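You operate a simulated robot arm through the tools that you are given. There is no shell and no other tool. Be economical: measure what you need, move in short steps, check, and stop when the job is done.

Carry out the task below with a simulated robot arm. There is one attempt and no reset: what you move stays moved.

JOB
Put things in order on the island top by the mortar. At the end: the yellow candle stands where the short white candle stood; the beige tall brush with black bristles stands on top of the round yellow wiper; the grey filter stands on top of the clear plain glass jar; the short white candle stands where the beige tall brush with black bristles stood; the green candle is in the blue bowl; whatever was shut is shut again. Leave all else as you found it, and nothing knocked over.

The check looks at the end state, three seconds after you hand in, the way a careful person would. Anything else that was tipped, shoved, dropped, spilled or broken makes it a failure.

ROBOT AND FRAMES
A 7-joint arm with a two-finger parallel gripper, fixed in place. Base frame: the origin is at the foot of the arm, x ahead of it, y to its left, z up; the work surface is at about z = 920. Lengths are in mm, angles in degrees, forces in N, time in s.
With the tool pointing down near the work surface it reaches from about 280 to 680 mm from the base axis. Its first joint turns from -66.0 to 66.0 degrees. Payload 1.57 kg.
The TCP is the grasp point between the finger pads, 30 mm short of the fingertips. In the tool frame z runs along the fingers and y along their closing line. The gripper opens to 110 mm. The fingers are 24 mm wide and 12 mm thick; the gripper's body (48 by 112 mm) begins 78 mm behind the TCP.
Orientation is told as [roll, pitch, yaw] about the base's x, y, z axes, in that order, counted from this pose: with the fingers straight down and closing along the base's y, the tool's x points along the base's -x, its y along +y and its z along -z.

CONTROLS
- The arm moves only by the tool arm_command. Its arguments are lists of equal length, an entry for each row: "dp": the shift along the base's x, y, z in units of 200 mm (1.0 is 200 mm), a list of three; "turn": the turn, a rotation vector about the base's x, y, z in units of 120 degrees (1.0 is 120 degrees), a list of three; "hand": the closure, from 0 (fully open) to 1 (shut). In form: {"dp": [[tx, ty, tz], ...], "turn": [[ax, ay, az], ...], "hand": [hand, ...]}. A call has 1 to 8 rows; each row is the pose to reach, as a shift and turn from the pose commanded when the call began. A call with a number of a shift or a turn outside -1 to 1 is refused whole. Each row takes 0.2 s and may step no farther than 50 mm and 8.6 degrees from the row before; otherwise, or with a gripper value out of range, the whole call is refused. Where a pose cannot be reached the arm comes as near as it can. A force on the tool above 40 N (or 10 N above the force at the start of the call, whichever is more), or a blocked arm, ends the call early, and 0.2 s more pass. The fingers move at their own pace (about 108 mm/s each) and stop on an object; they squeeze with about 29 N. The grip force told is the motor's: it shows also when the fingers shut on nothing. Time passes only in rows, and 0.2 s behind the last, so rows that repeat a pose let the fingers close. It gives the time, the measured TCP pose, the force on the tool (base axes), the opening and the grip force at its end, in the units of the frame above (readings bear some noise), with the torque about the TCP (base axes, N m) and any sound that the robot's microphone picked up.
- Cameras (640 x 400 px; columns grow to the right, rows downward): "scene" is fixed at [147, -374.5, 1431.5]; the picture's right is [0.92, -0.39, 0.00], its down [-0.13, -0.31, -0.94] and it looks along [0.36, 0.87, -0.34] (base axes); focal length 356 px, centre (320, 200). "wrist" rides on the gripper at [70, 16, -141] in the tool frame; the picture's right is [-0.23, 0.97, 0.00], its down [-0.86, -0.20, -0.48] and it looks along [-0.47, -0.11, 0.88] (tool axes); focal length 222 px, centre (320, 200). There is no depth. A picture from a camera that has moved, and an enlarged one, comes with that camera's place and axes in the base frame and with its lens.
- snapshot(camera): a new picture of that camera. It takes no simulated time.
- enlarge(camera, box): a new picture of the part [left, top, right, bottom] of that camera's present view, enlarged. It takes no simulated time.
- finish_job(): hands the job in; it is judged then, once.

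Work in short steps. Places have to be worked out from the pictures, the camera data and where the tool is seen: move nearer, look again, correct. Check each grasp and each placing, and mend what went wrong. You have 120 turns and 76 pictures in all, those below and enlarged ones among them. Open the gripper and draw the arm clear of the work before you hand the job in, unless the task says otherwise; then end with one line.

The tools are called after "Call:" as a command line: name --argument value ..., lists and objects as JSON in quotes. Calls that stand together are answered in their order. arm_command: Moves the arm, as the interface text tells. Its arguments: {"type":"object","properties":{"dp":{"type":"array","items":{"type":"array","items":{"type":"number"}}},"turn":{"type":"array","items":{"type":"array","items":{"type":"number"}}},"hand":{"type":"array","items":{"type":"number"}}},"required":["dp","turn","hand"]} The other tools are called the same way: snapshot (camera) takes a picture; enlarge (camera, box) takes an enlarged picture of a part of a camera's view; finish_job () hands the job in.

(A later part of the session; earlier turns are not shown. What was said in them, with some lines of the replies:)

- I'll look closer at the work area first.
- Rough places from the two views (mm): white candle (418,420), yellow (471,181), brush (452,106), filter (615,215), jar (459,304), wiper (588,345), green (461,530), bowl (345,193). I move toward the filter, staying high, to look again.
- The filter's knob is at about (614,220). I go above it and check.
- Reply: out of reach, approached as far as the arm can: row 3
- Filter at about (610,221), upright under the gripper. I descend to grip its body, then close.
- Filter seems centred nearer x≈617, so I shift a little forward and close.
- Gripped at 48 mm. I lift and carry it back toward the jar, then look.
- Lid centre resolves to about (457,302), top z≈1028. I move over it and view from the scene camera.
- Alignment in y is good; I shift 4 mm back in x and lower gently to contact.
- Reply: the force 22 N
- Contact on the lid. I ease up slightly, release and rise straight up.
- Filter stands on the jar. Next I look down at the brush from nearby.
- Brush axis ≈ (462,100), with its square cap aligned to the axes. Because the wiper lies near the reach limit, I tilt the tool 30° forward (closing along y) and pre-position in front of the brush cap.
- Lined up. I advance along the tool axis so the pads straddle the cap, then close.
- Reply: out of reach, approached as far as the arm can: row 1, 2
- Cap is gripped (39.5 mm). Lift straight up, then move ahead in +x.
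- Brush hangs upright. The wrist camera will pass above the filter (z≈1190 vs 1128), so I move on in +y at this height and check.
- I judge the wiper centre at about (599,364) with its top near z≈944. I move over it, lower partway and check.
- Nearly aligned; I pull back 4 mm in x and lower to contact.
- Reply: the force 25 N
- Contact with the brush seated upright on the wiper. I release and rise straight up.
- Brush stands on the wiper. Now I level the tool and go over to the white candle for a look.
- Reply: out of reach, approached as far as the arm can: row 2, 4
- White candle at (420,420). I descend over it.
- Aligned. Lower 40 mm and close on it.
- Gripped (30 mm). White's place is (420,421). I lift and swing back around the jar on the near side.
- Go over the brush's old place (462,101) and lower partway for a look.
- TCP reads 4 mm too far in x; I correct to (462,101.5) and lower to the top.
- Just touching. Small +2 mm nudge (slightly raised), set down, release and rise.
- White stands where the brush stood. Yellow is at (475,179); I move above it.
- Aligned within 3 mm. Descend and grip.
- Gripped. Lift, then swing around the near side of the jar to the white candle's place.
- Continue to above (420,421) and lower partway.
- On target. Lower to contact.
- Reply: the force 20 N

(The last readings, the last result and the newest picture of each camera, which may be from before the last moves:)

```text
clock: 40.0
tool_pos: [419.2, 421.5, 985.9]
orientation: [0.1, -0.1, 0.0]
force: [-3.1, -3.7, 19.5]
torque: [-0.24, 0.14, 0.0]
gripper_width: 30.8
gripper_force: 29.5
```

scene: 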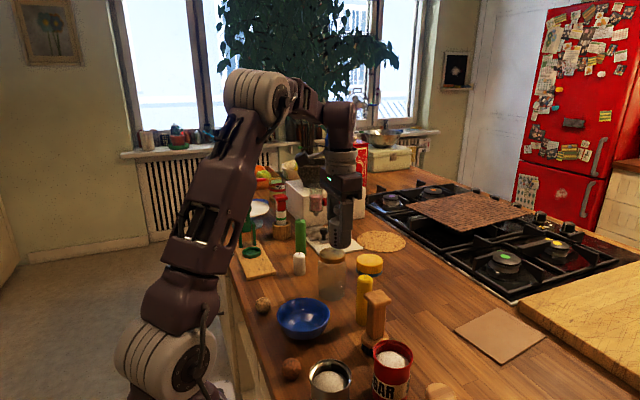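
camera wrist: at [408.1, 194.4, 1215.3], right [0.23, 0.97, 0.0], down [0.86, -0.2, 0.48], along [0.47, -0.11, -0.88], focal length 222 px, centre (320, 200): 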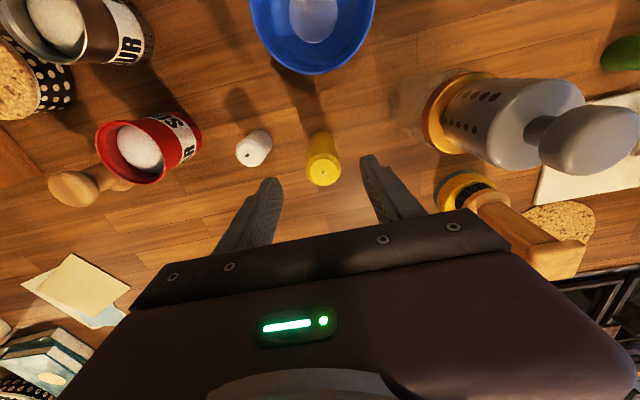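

Contact (about 20 N). I ease up, release and rise.

Call:
arm_command --dp '[[0, 0, 0.007], [0, 0, 0.007], [0, 0, 0.007], [0, 0, 0.1], [0, 0, 0.3], [0, 0, 0.5], [0, 0, 0.7]]' --turn '[[0, 0, 0], [0, 0, 0], [0, 0, 0], [0, 0, 0], [0, 0, 0], [0, 0, 0], [0, 0, 0]]' --hand '[1, 0.5, 0.4, 0.4, 0.4, 0.4, 0.4]'

Call:
enlarge --camera "scene" --box '[240, 200, 400, 300]'

Call:
snapshot --camera "wrist"

```text
clock: 41.6
tool_pos: [419.7, 420.8, 1124.3]
orientation: [0.0, 0.0, 0.0]
force: [0.1, -0.2, 1.0]
torque: [0.02, 0.01, 0.0]
gripper_width: 66.2
gripper_force: 0.1
```

```text
4.00 times, centred on (320, 250) of scene
camera zoom: at [147.0, -374.5, 1431.5], right [0.92, -0.39, 0.0], down [-0.13, -0.31, -0.94], along [0.36, 0.87, -0.34], focal length 1422 px, centre (320, 0)
```

zoom: 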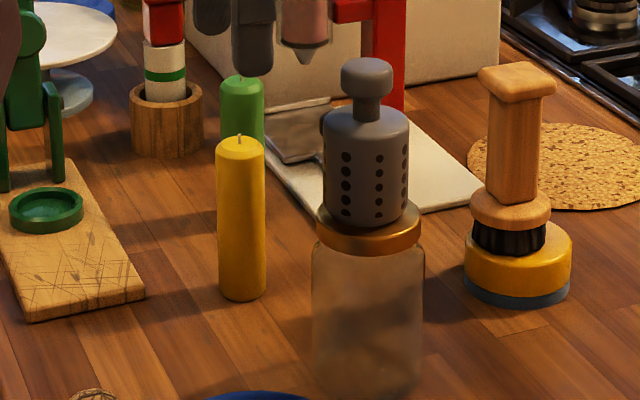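

```text
36 pictures are left
camera wrist: at [349.2, 438.1, 1265.2], right [0.23, 0.97, 0.0], down [0.86, -0.2, 0.48], along [0.47, -0.11, -0.88], focal length 222 px, centre (320, 200)
```

wrist: 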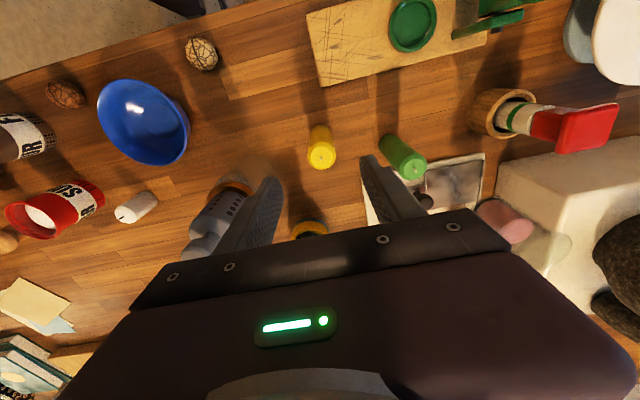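

Yellow is placed well. Green candle is at about (462,523); just past vertical reach, so I tilt the tool 20° forward and pre-position above it.

Call:
arm_command --dp '[[0.05, 0.15, 0], [0.1, 0.3, 0], [0.15, 0.45, 0], [0.19, 0.5, -0.1], [0.19, 0.5, -0.15]]' --turn '[[0, -0.05, 0], [0, -0.1, 0], [0, -0.15, 0], [0, -0.1667, 0], [0, -0.1667, 0]]' --hand '[0.4, 0.4, 0.4, 0.4, 0.4]'

Call:
snapshot --camera "wrist"

Call:
enlarge --camera "scene" --box '[200, 160, 392, 280]'

```text
clock: 42.8
tool_pos: [444.9, 493.4, 1097.0]
orientation: [0.0, -19.9, -0.1]
force: [0.3, 0.7, 0.3]
torque: [0.0, 0.0, -0.02]
gripper_width: 65.8
gripper_force: 0.2
out of reach, approached as far as the arm can: row 1, 2, 3, 4, 5
```

```text
35 pictures are left
camera wrist: at [332.0, 511.1, 1205.2], right [0.21, 0.97, 0.08], down [0.64, -0.2, 0.74], along [0.74, -0.11, -0.67], focal length 222 px, centre (320, 200)
```

wrist: 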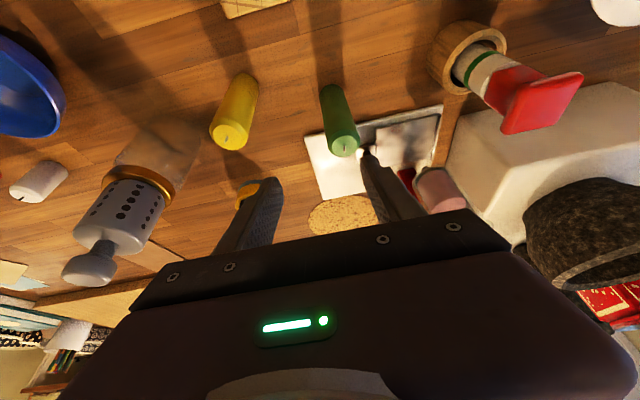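

```text
3.33 times, centred on (296, 220) of scene
camera zoom: at [147.0, -374.5, 1431.5], right [0.92, -0.39, 0.0], down [-0.13, -0.31, -0.94], along [0.36, 0.87, -0.34], focal length 1185 px, centre (400, 133)
```

zoom: 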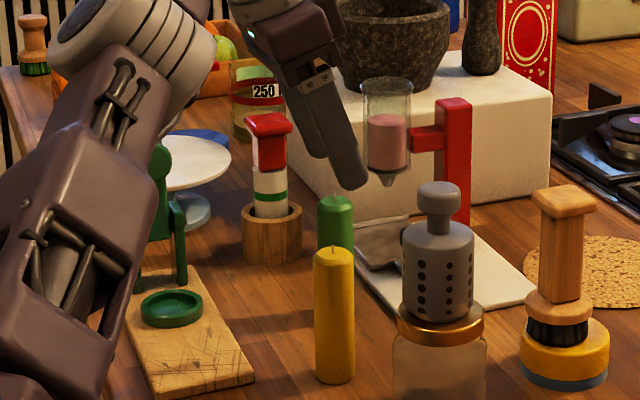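

The yaw-0 tilt runs out of reach; green resolves to (458,522). I yaw the tool 48° so the tilt points radially outward.

Call:
arm_command --dp '[[-0.02, -0.02, 0.05], [-0.04, -0.04, 0.05], [-0.05, -0.05, 0.05], [-0.05, -0.05, 0.05], [-0.05, -0.05, 0.05], [-0.05, -0.05, 0.05], [-0.05, -0.05, 0.05]]' --turn '[[0, 0, 0.0667], [0, 0, 0.1333], [0, 0, 0.2], [0, 0, 0.2667], [0, 0, 0.3333], [0, 0, 0.4], [0, 0, 0.4]]' --hand '[0.4, 0.4, 0.4, 0.4, 0.4, 0.4, 0.4]'

Call:
snapshot --camera "wrist"

```text
clock: 44.4
tool_pos: [435.5, 482.2, 1107.0]
orientation: [0.0, -20.0, 48.1]
force: [0.2, 0.0, -0.3]
torque: [0.02, 0.0, -0.03]
gripper_width: 65.8
gripper_force: 0.0
```

```text
33 pictures are left
camera wrist: at [347.7, 409.3, 1216.2], right [-0.58, 0.81, 0.08], down [0.58, 0.34, 0.74], along [0.57, 0.48, -0.67], focal length 222 px, centre (320, 200)
```

wrist: 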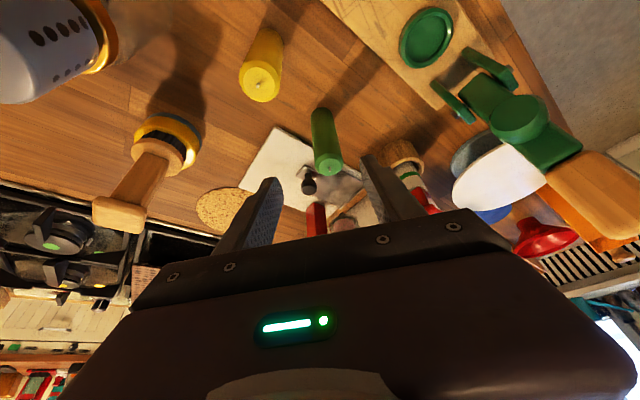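

Now reachable. Green ≈ (457,520): I move over it and start down, then check.

Call:
arm_command --dp '[[0.05, 0.09, 0], [0.105, 0.185, -0.05], [0.105, 0.185, -0.15], [0.105, 0.185, -0.25], [0.105, 0.185, -0.25]]' --turn '[[0, 0, 0], [0, 0, 0], [0, 0, 0], [0, 0, 0], [0, 0, 0]]' --hand '[0.4, 0.4, 0.4, 0.4, 0.4]'

Call:
snapshot --camera "wrist"

Call:
enlarge --camera "scene" --box '[200, 160, 392, 280]'

```text
clock: 45.6
tool_pos: [455.8, 520.4, 1056.9]
orientation: [0.0, -20.0, 48.0]
force: [0.3, -0.9, -0.3]
torque: [0.01, 0.0, 0.01]
gripper_width: 65.9
gripper_force: 0.1
```

```text
32 pictures are left
camera wrist: at [368.6, 447.5, 1165.2], right [-0.58, 0.81, 0.08], down [0.58, 0.34, 0.74], along [0.57, 0.48, -0.67], focal length 222 px, centre (320, 200)
```

wrist: 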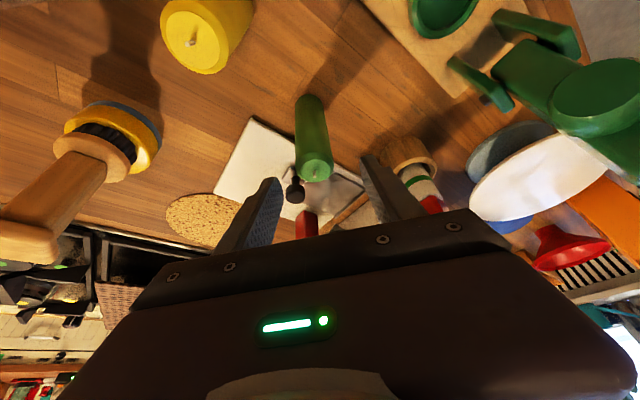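

```text
3.33 times, centred on (296, 220) of scene
camera zoom: at [147.0, -374.5, 1431.5], right [0.92, -0.39, 0.0], down [-0.13, -0.31, -0.94], along [0.36, 0.87, -0.34], focal length 1185 px, centre (400, 133)
```

zoom: 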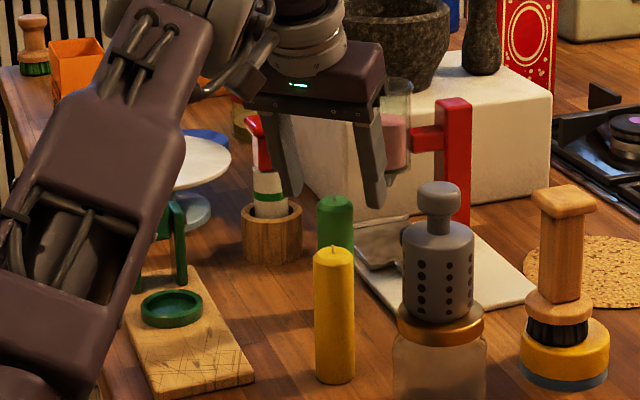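

Centred on the candle. Descend to z≈1000 and close.

Call:
arm_command --dp '[[0.003, -0.005, -0.12], [0.003, -0.008, -0.22], [0.003, -0.008, -0.285], [0.003, -0.008, -0.285], [0.003, -0.008, -0.285], [0.003, -0.008, -0.285]]' --turn '[[0, 0, 0], [0, 0, 0], [0, 0, 0], [0, 0, 0], [0, 0, 0], [0, 0, 0]]' --hand '[0.4, 0.4, 0.4, 0.4, 1, 1]'

Call:
snapshot --camera "wrist"

```text
clock: 47.0
tool_pos: [460.0, 517.2, 999.3]
orientation: [-0.1, -20.0, 48.0]
force: [-0.4, 0.5, 0.4]
torque: [0.0, -0.01, 0.02]
gripper_width: 30.7
gripper_force: 28.9
```

```text
30 pictures are left
camera wrist: at [371.2, 444.9, 1108.9], right [-0.58, 0.81, 0.08], down [0.58, 0.34, 0.74], along [0.57, 0.48, -0.67], focal length 222 px, centre (320, 200)
```

wrist: 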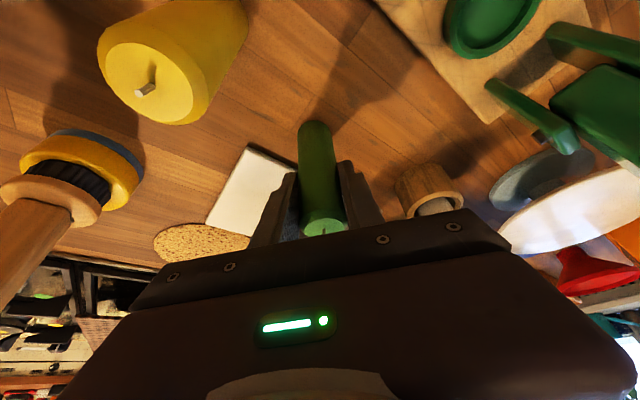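

Gripped (30.7 mm). Lift and retract inward, keeping the same tilt.

Call:
arm_command --dp '[[0, 0, 0.2], [0, 0, 0.38], [-0.1, -0.08, 0.52], [-0.27, -0.15, 0.63], [-0.45, -0.25, 0.73], [-0.6, -0.4, 0.76], [-0.68, -0.6, 0.76], [-0.68, -0.82, 0.76]]' --turn '[[0, 0, 0], [0, 0, 0], [0, 0, 0], [0, 0, 0], [0, 0, 0], [0, 0, 0], [0, 0, 0], [0, 0, 0]]' --hand '[1, 1, 1, 1, 1, 1, 1, 1]'

Call:
snapshot --camera "scene"

Call:
snapshot --camera "wrist"

```text
clock: 48.8
tool_pos: [317.1, 351.7, 1151.4]
orientation: [0.0, -19.9, 47.9]
force: [0.4, -0.4, 0.3]
torque: [0.0, 0.03, 0.0]
gripper_width: 30.6
gripper_force: 29.0
```

```text
29 pictures are left
```

scene: 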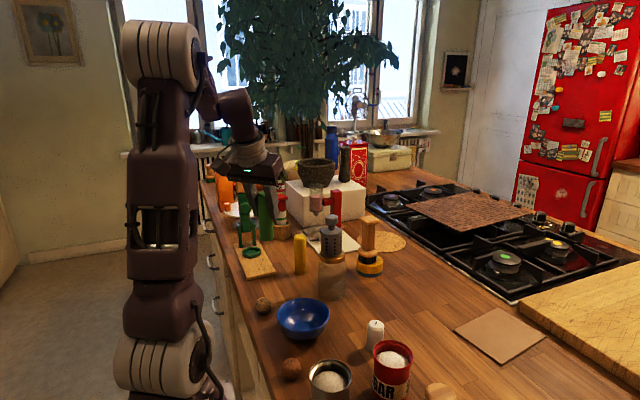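

```text
28 pictures are left
camera wrist: at [229.6, 279.8, 1260.5], right [-0.58, 0.81, 0.08], down [0.58, 0.34, 0.74], along [0.57, 0.48, -0.67], focal length 222 px, centre (320, 200)
```

wrist: 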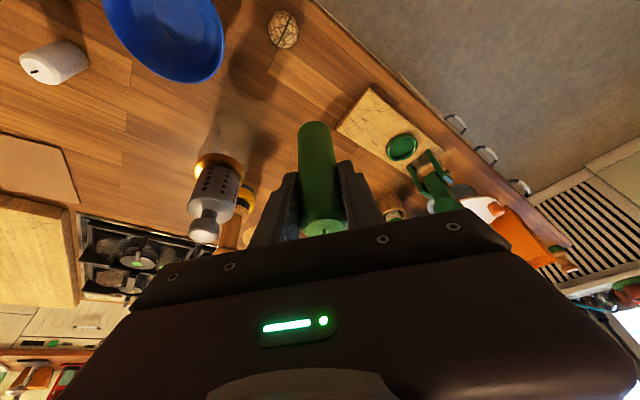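

Candle held upright. Bowl centre resolves to (350,203); I bring the candle over it with the yaw reduced to 30°, staying above the rim.

Call:
arm_command --dp '[[0.05, -0.2, 0], [0.1, -0.4, 0], [0.165, -0.6, 0], [0.165, -0.745, -0.1], [0.165, -0.745, -0.3], [0.165, -0.745, -0.45], [0.165, -0.745, -0.45]]' --turn '[[0, 0, -0.05], [0, 0, -0.1], [0, 0, -0.15], [0, 0, -0.15], [0, 0, -0.15], [0, 0, -0.15], [0, 0, -0.15]]' --hand '[1, 1, 1, 1, 1, 1, 1]'

Call:
enlarge --camera "scene" --box '[230, 240, 390, 340]'

Call:
snapshot --camera "wrist"

```text
clock: 50.4
tool_pos: [353.9, 203.2, 1058.0]
orientation: [0.1, -20.1, 30.1]
force: [0.2, -0.1, -0.8]
torque: [-0.02, -0.01, -0.01]
gripper_width: 30.4
gripper_force: 29.1
```

```text
4.00 times, centred on (310, 290) of scene
camera zoom: at [147.0, -374.5, 1431.5], right [0.92, -0.39, 0.0], down [-0.13, -0.31, -0.94], along [0.36, 0.87, -0.34], focal length 1422 px, centre (360, -160)
```

zoom: 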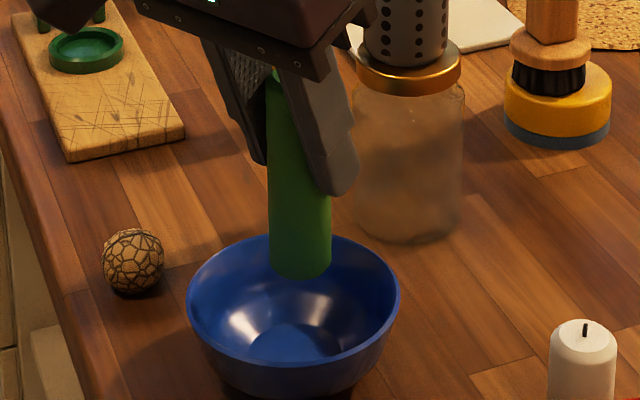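

```text
26 pictures are left
camera wrist: at [246.9, 162.0, 1167.0], right [-0.3, 0.95, 0.08], down [0.65, 0.15, 0.74], along [0.69, 0.28, -0.67], focal length 222 px, centre (320, 200)
```

wrist: 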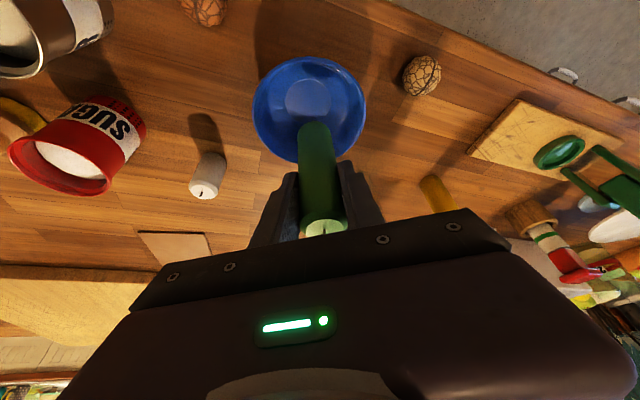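

Relative to the bowl's floor the candle seems ~6–8 mm off. I shift by (-5,-6), lower partway and recheck.

Call:
arm_command --dp '[[-0.025, -0.03, 0], [-0.025, -0.03, -0.1], [-0.025, -0.03, -0.14], [-0.025, -0.03, -0.14]]' --turn '[[0, 0, 0], [0, 0, 0], [0, 0, 0], [0, 0, 0]]' --hand '[1, 1, 1, 1]'

Call:
enlarge --camera "scene" --box '[260, 270, 356, 330]'

Call:
enlarge --camera "wrist" --box '[240, 30, 400, 130]'

```text
clock: 51.4
tool_pos: [350.6, 199.1, 1032.3]
orientation: [0.0, -20.0, 30.0]
force: [0.1, -0.3, -1.0]
torque: [0.0, 0.02, 0.0]
gripper_width: 30.6
gripper_force: 28.9
```

```text
6.67 times, centred on (308, 300) of scene
camera zoom: at [147.0, -374.5, 1431.5], right [0.92, -0.39, 0.0], down [-0.13, -0.31, -0.94], along [0.36, 0.87, -0.34], focal length 2370 px, centre (400, -467)
```

zoom: 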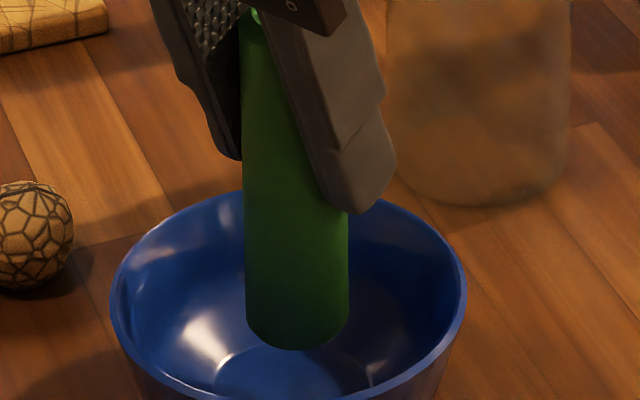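

```text
4.00 times, centred on (320, 80) of wrist
camera zoom: at [243.4, 157.1, 1141.2], right [-0.3, 0.95, 0.08], down [0.65, 0.15, 0.74], along [0.69, 0.28, -0.67], focal length 888 px, centre (320, 680)
```

zoom: 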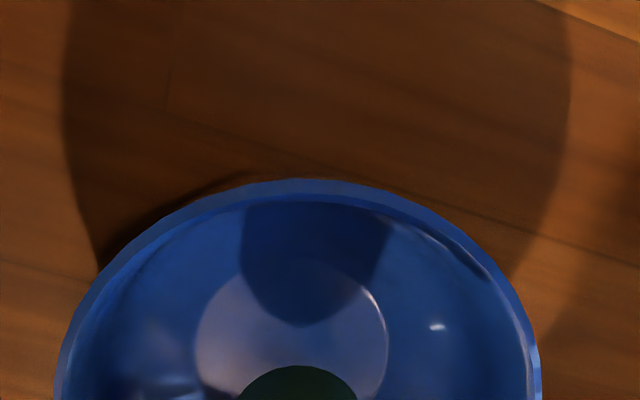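

Candle and bowl floor are now aligned within ~3 mm. A small correction, then I lower to the bowl floor gently.

Call:
arm_command --dp '[[-0.01, -0.008, -0.05], [-0.01, -0.008, -0.09], [-0.01, -0.008, -0.11], [-0.01, -0.008, -0.12], [-0.01, -0.008, -0.128], [-0.01, -0.008, -0.134]]' --turn '[[0, 0, 0], [0, 0, 0], [0, 0, 0], [0, 0, 0], [0, 0, 0], [0, 0, 0]]' --hand '[1, 1, 1, 1, 1, 1]'

```text
clock: 52.8
tool_pos: [366.1, 206.1, 1019.1]
orientation: [-0.1, -20.5, 30.1]
force: [-0.7, -1.8, 0.5]
torque: [-0.07, 0.05, -0.02]
gripper_width: 30.6
gripper_force: 29.1
out of reach, approached as far as the arm can: row 1, 2, 3, 4, 5, 6
```

The tilted tool hit its inner reach limit and drifted outward. I raise the candle clear of the bowl and will set it down to regrasp it vertically.

Call:
arm_command --dp '[[0.05, 0.02, 0.12], [0.05, 0.02, 0.25], [0.05, 0.02, 0.45], [0.05, 0.02, 0.6], [0.05, 0.02, 0.6]]' --turn '[[0, 0, 0], [0, 0, 0], [0, 0, 0], [0, 0, 0], [0, 0, 0]]' --hand '[1, 1, 1, 1, 1]'

Call:
enlarge --camera "scene" --box '[220, 220, 412, 340]'

```text
clock: 54.0
tool_pos: [355.7, 198.0, 1128.0]
orientation: [0.0, -20.0, 30.0]
force: [-0.3, -0.8, -0.4]
torque: [-0.03, 0.0, -0.03]
gripper_width: 30.7
gripper_force: 29.0
```

```text
3.33 times, centred on (316, 280) of scene
camera zoom: at [147.0, -374.5, 1431.5], right [0.92, -0.39, 0.0], down [-0.13, -0.31, -0.94], along [0.36, 0.87, -0.34], focal length 1185 px, centre (333, -67)
```

zoom: 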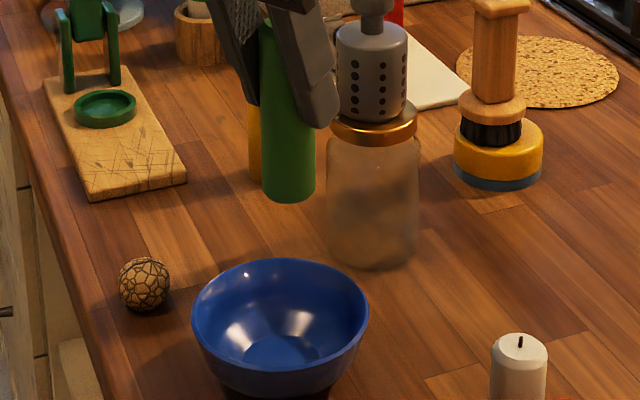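

Bowl unmoved. I move to the free spot (500,180) and lower toward the table.

Call:
arm_command --dp '[[0.2, -0.03, 0], [0.4, -0.06, 0], [0.6, -0.09, 0], [0.72, -0.09, -0.1], [0.72, -0.09, -0.3], [0.72, -0.09, -0.5], [0.72, -0.09, -0.6], [0.72, -0.09, -0.6]]' --turn '[[0, 0, 0], [0, 0, 0], [0, 0, 0], [0, 0, 0], [0, 0, 0], [0, 0, 0], [0, 0, 0], [0, 0, 0]]' --hand '[1, 1, 1, 1, 1, 1, 1, 1]'

Call:
enlarge --camera "scene" --box '[270, 220, 462, 340]'

```text
clock: 55.8
tool_pos: [503.2, 183.5, 1006.5]
orientation: [-0.1, -20.0, 29.9]
force: [0.3, -0.6, -1.0]
torque: [0.03, -0.01, -0.01]
gripper_width: 30.6
gripper_force: 28.8
```

```text
3.33 times, centred on (366, 280) of scene
camera zoom: at [147.0, -374.5, 1431.5], right [0.92, -0.39, 0.0], down [-0.13, -0.31, -0.94], along [0.36, 0.87, -0.34], focal length 1185 px, centre (167, -67)
```

zoom: 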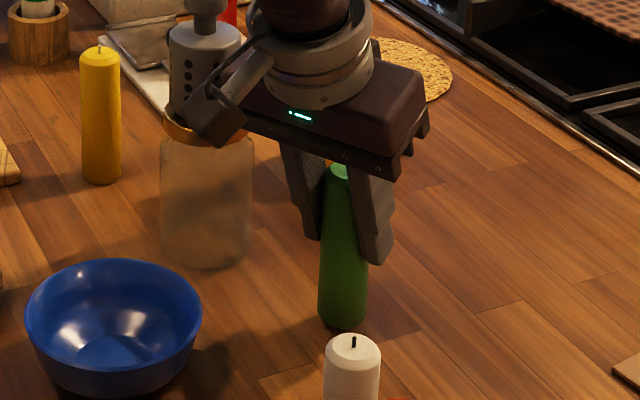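

Upright near the table. Lower the last few mm to contact.

Call:
arm_command --dp '[[0, 0, -0.02], [0, 0, -0.03], [0, 0, -0.038], [0, 0, -0.043], [0, 0, -0.048]]' --turn '[[0, 0, 0], [0, 0, 0], [0, 0, 0], [0, 0, 0], [0, 0, 0]]' --hand '[1, 1, 1, 1, 1]'

```text
clock: 57.0
tool_pos: [501.2, 183.7, 999.5]
orientation: [0.0, -20.3, 30.0]
force: [-2.3, -2.1, 21.6]
torque: [-0.08, 0.1, 0.11]
gripper_width: 30.4
gripper_force: 28.7
```

Contact. Ease, release, rise straight up.

Call:
arm_command --dp '[[0, 0, 0.007], [0, 0, 0.007], [0, 0, 0.007], [0, 0, 0.1], [0, 0, 0.3], [0, 0, 0.5], [0, 0, 0.6]]' --turn '[[0, 0, 0], [0, 0, 0], [0, 0, 0], [0, 0, 0], [0, 0, 0], [0, 0, 0], [0, 0, 0]]' --hand '[1, 0.5, 0.4, 0.4, 0.4, 0.4, 0.4]'

Call:
enlarge --camera "scene" --box '[270, 220, 462, 340]'

```text
clock: 58.6
tool_pos: [498.8, 184.1, 1117.3]
orientation: [0.0, -19.9, 30.0]
force: [-0.2, -0.8, 0.7]
torque: [0.01, -0.02, -0.04]
gripper_width: 66.1
gripper_force: 0.2
```

```text
3.33 times, centred on (366, 280) of scene
camera zoom: at [147.0, -374.5, 1431.5], right [0.92, -0.39, 0.0], down [-0.13, -0.31, -0.94], along [0.36, 0.87, -0.34], focal length 1185 px, centre (167, -67)
```

zoom: 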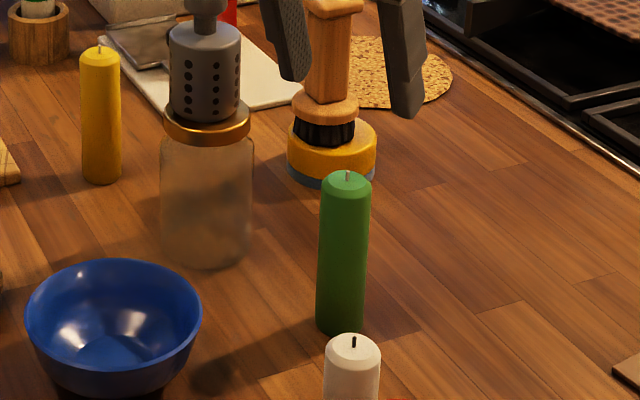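

Green stands at (~501,184). Level the tool, keeping yaw 30°, and look.

Call:
arm_command --dp '[[0, 0, 0], [0, 0, 0], [0, 0, 0], [0, 0, -0.05]]' --turn '[[-0.0278, 0.0481, 0], [-0.0556, 0.0962, 0], [-0.0833, 0.1443, 0], [-0.0833, 0.1443, 0]]' --hand '[0.4, 0.4, 0.4, 0.4]'

Call:
snapshot --camera "wrist"

```text
clock: 59.6
tool_pos: [500.7, 183.7, 1106.6]
orientation: [0.1, 0.1, 29.9]
force: [0.6, -0.6, 0.5]
torque: [-0.01, -0.01, 0.03]
gripper_width: 66.1
gripper_force: 0.0
```

```text
20 pictures are left
camera wrist: at [432.1, 163.3, 1247.8], right [-0.29, 0.96, 0.0], down [0.84, 0.26, 0.48], along [0.46, 0.14, -0.88], focal length 222 px, centre (320, 200)
```

wrist: 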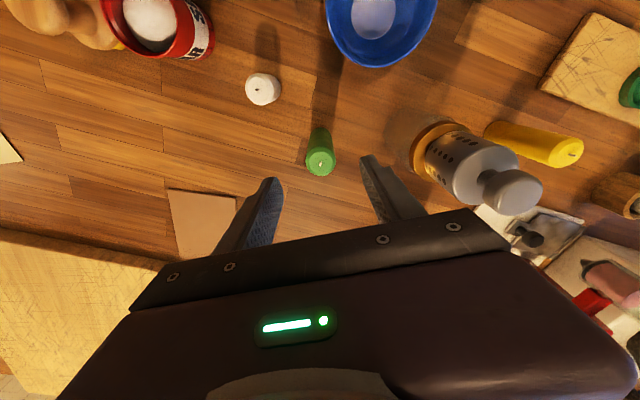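

Green at ≈(505,185). Descend vertically and grip at z≈1000.

Call:
arm_command --dp '[[0.02, 0.005, -0.15], [0.02, 0.005, -0.35], [0.02, 0.005, -0.5], [0.02, 0.005, -0.53], [0.02, 0.005, -0.53], [0.02, 0.005, -0.53], [0.02, 0.005, -0.53]]' --turn '[[0, 0, 0], [0, 0, 0], [0, 0, 0], [0, 0, 0], [0, 0, 0], [0, 0, 0], [0, 0, 0]]' --hand '[0.4, 0.4, 0.4, 0.4, 0.4, 1, 1]'

```text
clock: 61.2
tool_pos: [505.9, 185.4, 1000.7]
orientation: [-0.1, 0.0, 30.1]
force: [0.8, 0.4, -0.1]
torque: [0.01, -0.01, 0.0]
gripper_width: 30.6
gripper_force: 28.7
```

Gripped vertically. Lift and carry over the bowl.

Call:
arm_command --dp '[[0, 0, 0.15], [0, 0, 0.35], [-0.1, 0, 0.5], [-0.3, 0.02, 0.5], [-0.5, 0.04, 0.5], [-0.7, 0.065, 0.48], [-0.78, 0.065, 0.3], [-0.78, 0.065, 0.3]]' --turn '[[0, 0, 0], [0, 0, 0], [0, 0, 0], [0, 0, 0], [0, 0, 0], [0, 0, 0], [0, 0, 0], [0, 0, 0]]' --hand '[1, 1, 1, 1, 1, 1, 1, 1]'

Call:
enlarge --camera "scene" --box '[230, 240, 390, 340]'

Call:
snapshot --camera "wrist"

```text
clock: 63.0
tool_pos: [349.0, 196.8, 1059.7]
orientation: [0.0, 0.0, 30.0]
force: [0.1, 0.7, -1.1]
torque: [0.02, 0.0, -0.02]
gripper_width: 30.2
gripper_force: 29.0
```

```text
4.00 times, centred on (310, 290) of scene
camera zoom: at [147.0, -374.5, 1431.5], right [0.92, -0.39, 0.0], down [-0.13, -0.31, -0.94], along [0.36, 0.87, -0.34], focal length 1422 px, centre (360, -160)
```

zoom: 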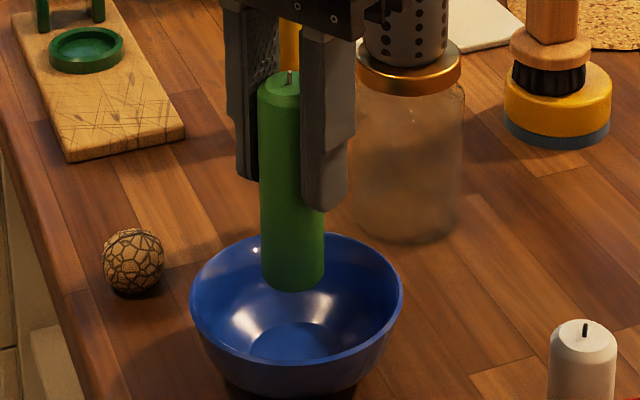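

```text
18 pictures are left
camera wrist: at [280.0, 176.5, 1200.6], right [-0.29, 0.96, 0.0], down [0.84, 0.25, 0.48], along [0.46, 0.14, -0.88], focal length 222 px, centre (320, 200)
```

wrist: 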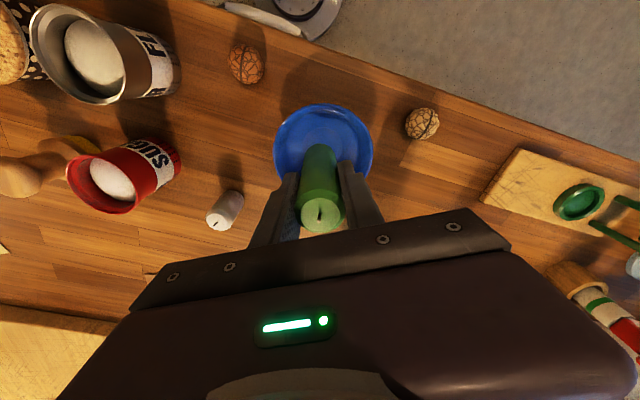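

Bowl is essentially in place (≤2–3 mm shift). The candle should move about (+3,+4.5); I correct and lower partway.

Call:
arm_command --dp '[[0.015, 0.022, 0], [0.015, 0.022, -0.1], [0.015, 0.022, -0.18], [0.015, 0.022, -0.18]]' --turn '[[0, 0, 0], [0, 0, 0], [0, 0, 0], [0, 0, 0]]' --hand '[1, 1, 1, 1]'

Call:
enlarge --camera "scene" --box '[260, 270, 356, 330]'

Call:
enlarge --camera "wrist" --box '[240, 60, 400, 160]'

```text
clock: 64.0
tool_pos: [352.3, 202.5, 1021.8]
orientation: [0.0, -0.1, 30.1]
force: [0.2, 0.6, -0.9]
torque: [0.03, 0.05, -0.01]
gripper_width: 30.3
gripper_force: 28.9
```

```text
6.67 times, centred on (308, 300) of scene
camera zoom: at [147.0, -374.5, 1431.5], right [0.92, -0.39, 0.0], down [-0.13, -0.31, -0.94], along [0.36, 0.87, -0.34], focal length 2370 px, centre (400, -467)
```

zoom: 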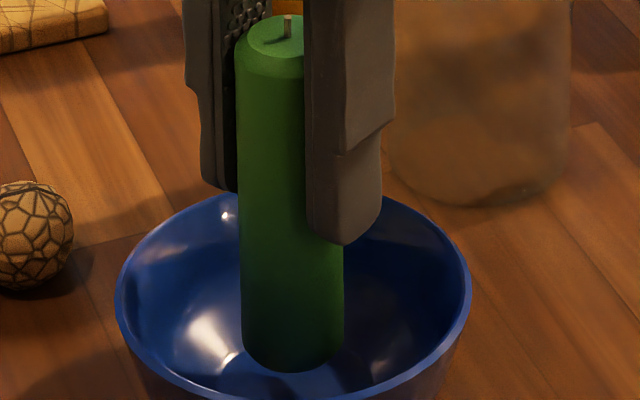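

```text
4.00 times, centred on (320, 110) of wrist
camera zoom: at [283.2, 182.8, 1164.2], right [-0.29, 0.96, 0.0], down [0.84, 0.25, 0.48], along [0.46, 0.14, -0.88], focal length 888 px, centre (320, 560)
```

zoom: 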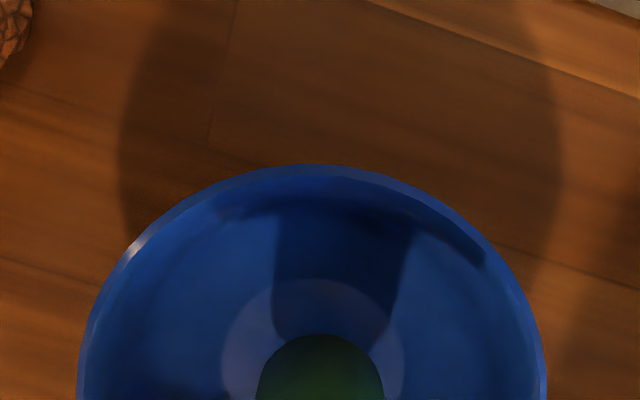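

Centred within ~2 mm. Lower gently until contact.

Call:
arm_command --dp '[[-0.004, -0.005, -0.04], [-0.004, -0.005, -0.06], [-0.004, -0.005, -0.07], [-0.004, -0.005, -0.078], [-0.004, -0.005, -0.084], [-0.004, -0.005, -0.09]]' --turn '[[0, 0, 0], [0, 0, 0], [0, 0, 0], [0, 0, 0], [0, 0, 0], [0, 0, 0]]' --hand '[1, 1, 1, 1, 1, 1]'

```text
clock: 65.4
tool_pos: [352.4, 199.9, 1006.9]
orientation: [0.0, 0.0, 30.0]
force: [-0.8, 0.2, 1.5]
torque: [-0.01, 0.02, 0.0]
gripper_width: 30.4
gripper_force: 29.1
```

Almost touching (1.5 N). A bit further in 1 mm steps.

Call:
arm_command --dp '[[0, 0.003, -0.005], [0, 0.003, -0.01], [0, 0.003, -0.015]]' --turn '[[0, 0, 0], [0, 0, 0], [0, 0, 0]]' --hand '[1, 1, 1]'

```text
clock: 66.2
tool_pos: [352.8, 200.5, 1004.4]
orientation: [0.0, -0.1, 30.0]
force: [4.9, -3.5, 22.4]
torque: [-0.32, -0.32, -0.03]
gripper_width: 31.0
gripper_force: 29.4
```

Seated on the floor. Ease up slightly and look before releasing.

Call:
arm_command --dp '[[0, 0, 0.008], [0, 0, 0.01]]' --turn '[[0, 0, 0], [0, 0, 0]]' --hand '[1, 1]'

Call:
enlarge --camera "scene" --box '[260, 270, 356, 330]'

```text
clock: 66.8
tool_pos: [352.2, 201.9, 1005.7]
orientation: [0.0, 0.1, 29.9]
force: [0.2, 0.0, -1.5]
torque: [-0.02, 0.0, 0.03]
gripper_width: 30.2
gripper_force: 29.7
```

```text
6.67 times, centred on (308, 300) of scene
camera zoom: at [147.0, -374.5, 1431.5], right [0.92, -0.39, 0.0], down [-0.13, -0.31, -0.94], along [0.36, 0.87, -0.34], focal length 2370 px, centre (400, -467)
```

zoom: 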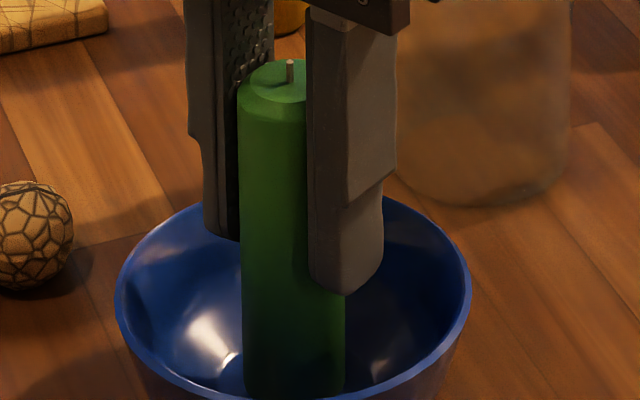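

Standing centred. Release and rise straight up.

Call:
arm_command --dp '[[0, 0, 0], [0, 0, 0], [0, 0, 0], [0, 0, 0.1], [0, 0, 0.3], [0, 0, 0.5], [0, 0, 0.7], [0, 0, 0.9]]' --turn '[[0, 0, 0], [0, 0, 0], [0, 0, 0], [0, 0, 0], [0, 0, 0], [0, 0, 0], [0, 0, 0], [0, 0, 0]]' --hand '[0.6, 0.45, 0.45, 0.45, 0.45, 0.45, 0.45, 0.45]'

Call:
enlarge --camera "scene" --box '[200, 180, 440, 330]'

Call:
snapshot --camera "wrist"

```text
clock: 68.6
tool_pos: [349.5, 202.7, 1185.5]
orientation: [0.0, 0.0, 29.9]
force: [-0.3, 0.4, -0.2]
torque: [0.0, 0.0, 0.02]
gripper_width: 60.6
gripper_force: 0.1
```

```text
2.67 times, centred on (320, 255) of scene
camera zoom: at [147.0, -374.5, 1431.5], right [0.92, -0.39, 0.0], down [-0.13, -0.31, -0.94], along [0.36, 0.87, -0.34], focal length 948 px, centre (320, 53)
```

zoom: 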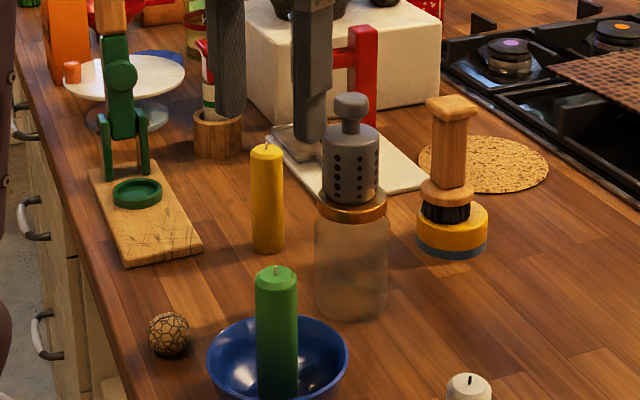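

```text
13 pictures are left
camera wrist: at [281.0, 183.0, 1326.5], right [-0.29, 0.96, 0.0], down [0.84, 0.26, 0.48], along [0.46, 0.14, -0.88], focal length 222 px, centre (320, 200)
```

wrist: 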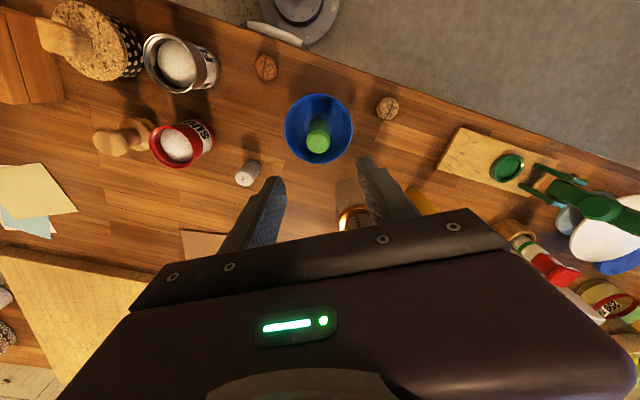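

All items look right and upright. I draw the arm up and clear with the gripper open, then take a final look.

Call:
arm_command --dp '[[0, 0, 0.2], [-0.1, 0, 0.35], [-0.25, 0, 0.45], [-0.25, 0, 0.45], [-0.25, 0, 0.45], [-0.25, 0, 0.45]]' --turn '[[0, 0, 0], [0, 0, 0], [0, 0, 0], [0, 0, 0], [0, 0, 0], [0, 0, 0]]' --hand '[0, 0, 0, 0, 0, 0]'

Call:
snapshot --camera "scene"

```text
clock: 70.0
tool_pos: [300.2, 199.0, 1277.3]
orientation: [0.0, 0.0, 30.0]
force: [-0.4, 0.0, -0.5]
torque: [0.01, 0.03, 0.0]
gripper_width: 110.0
gripper_force: 0.1
```

```text
12 pictures are left
```

scene: 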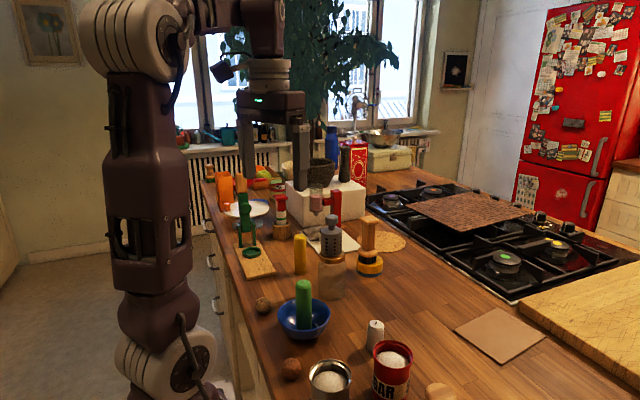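

Everything is in place and the arm is clear, so I hand in.

Call:
finish_job

```text
The job is handed in.
```

The job is handed in with every item on the list in its place and upright, and nothing had to be opened; the blue bowl moved about 2 mm when the green candle touched it on the first try.
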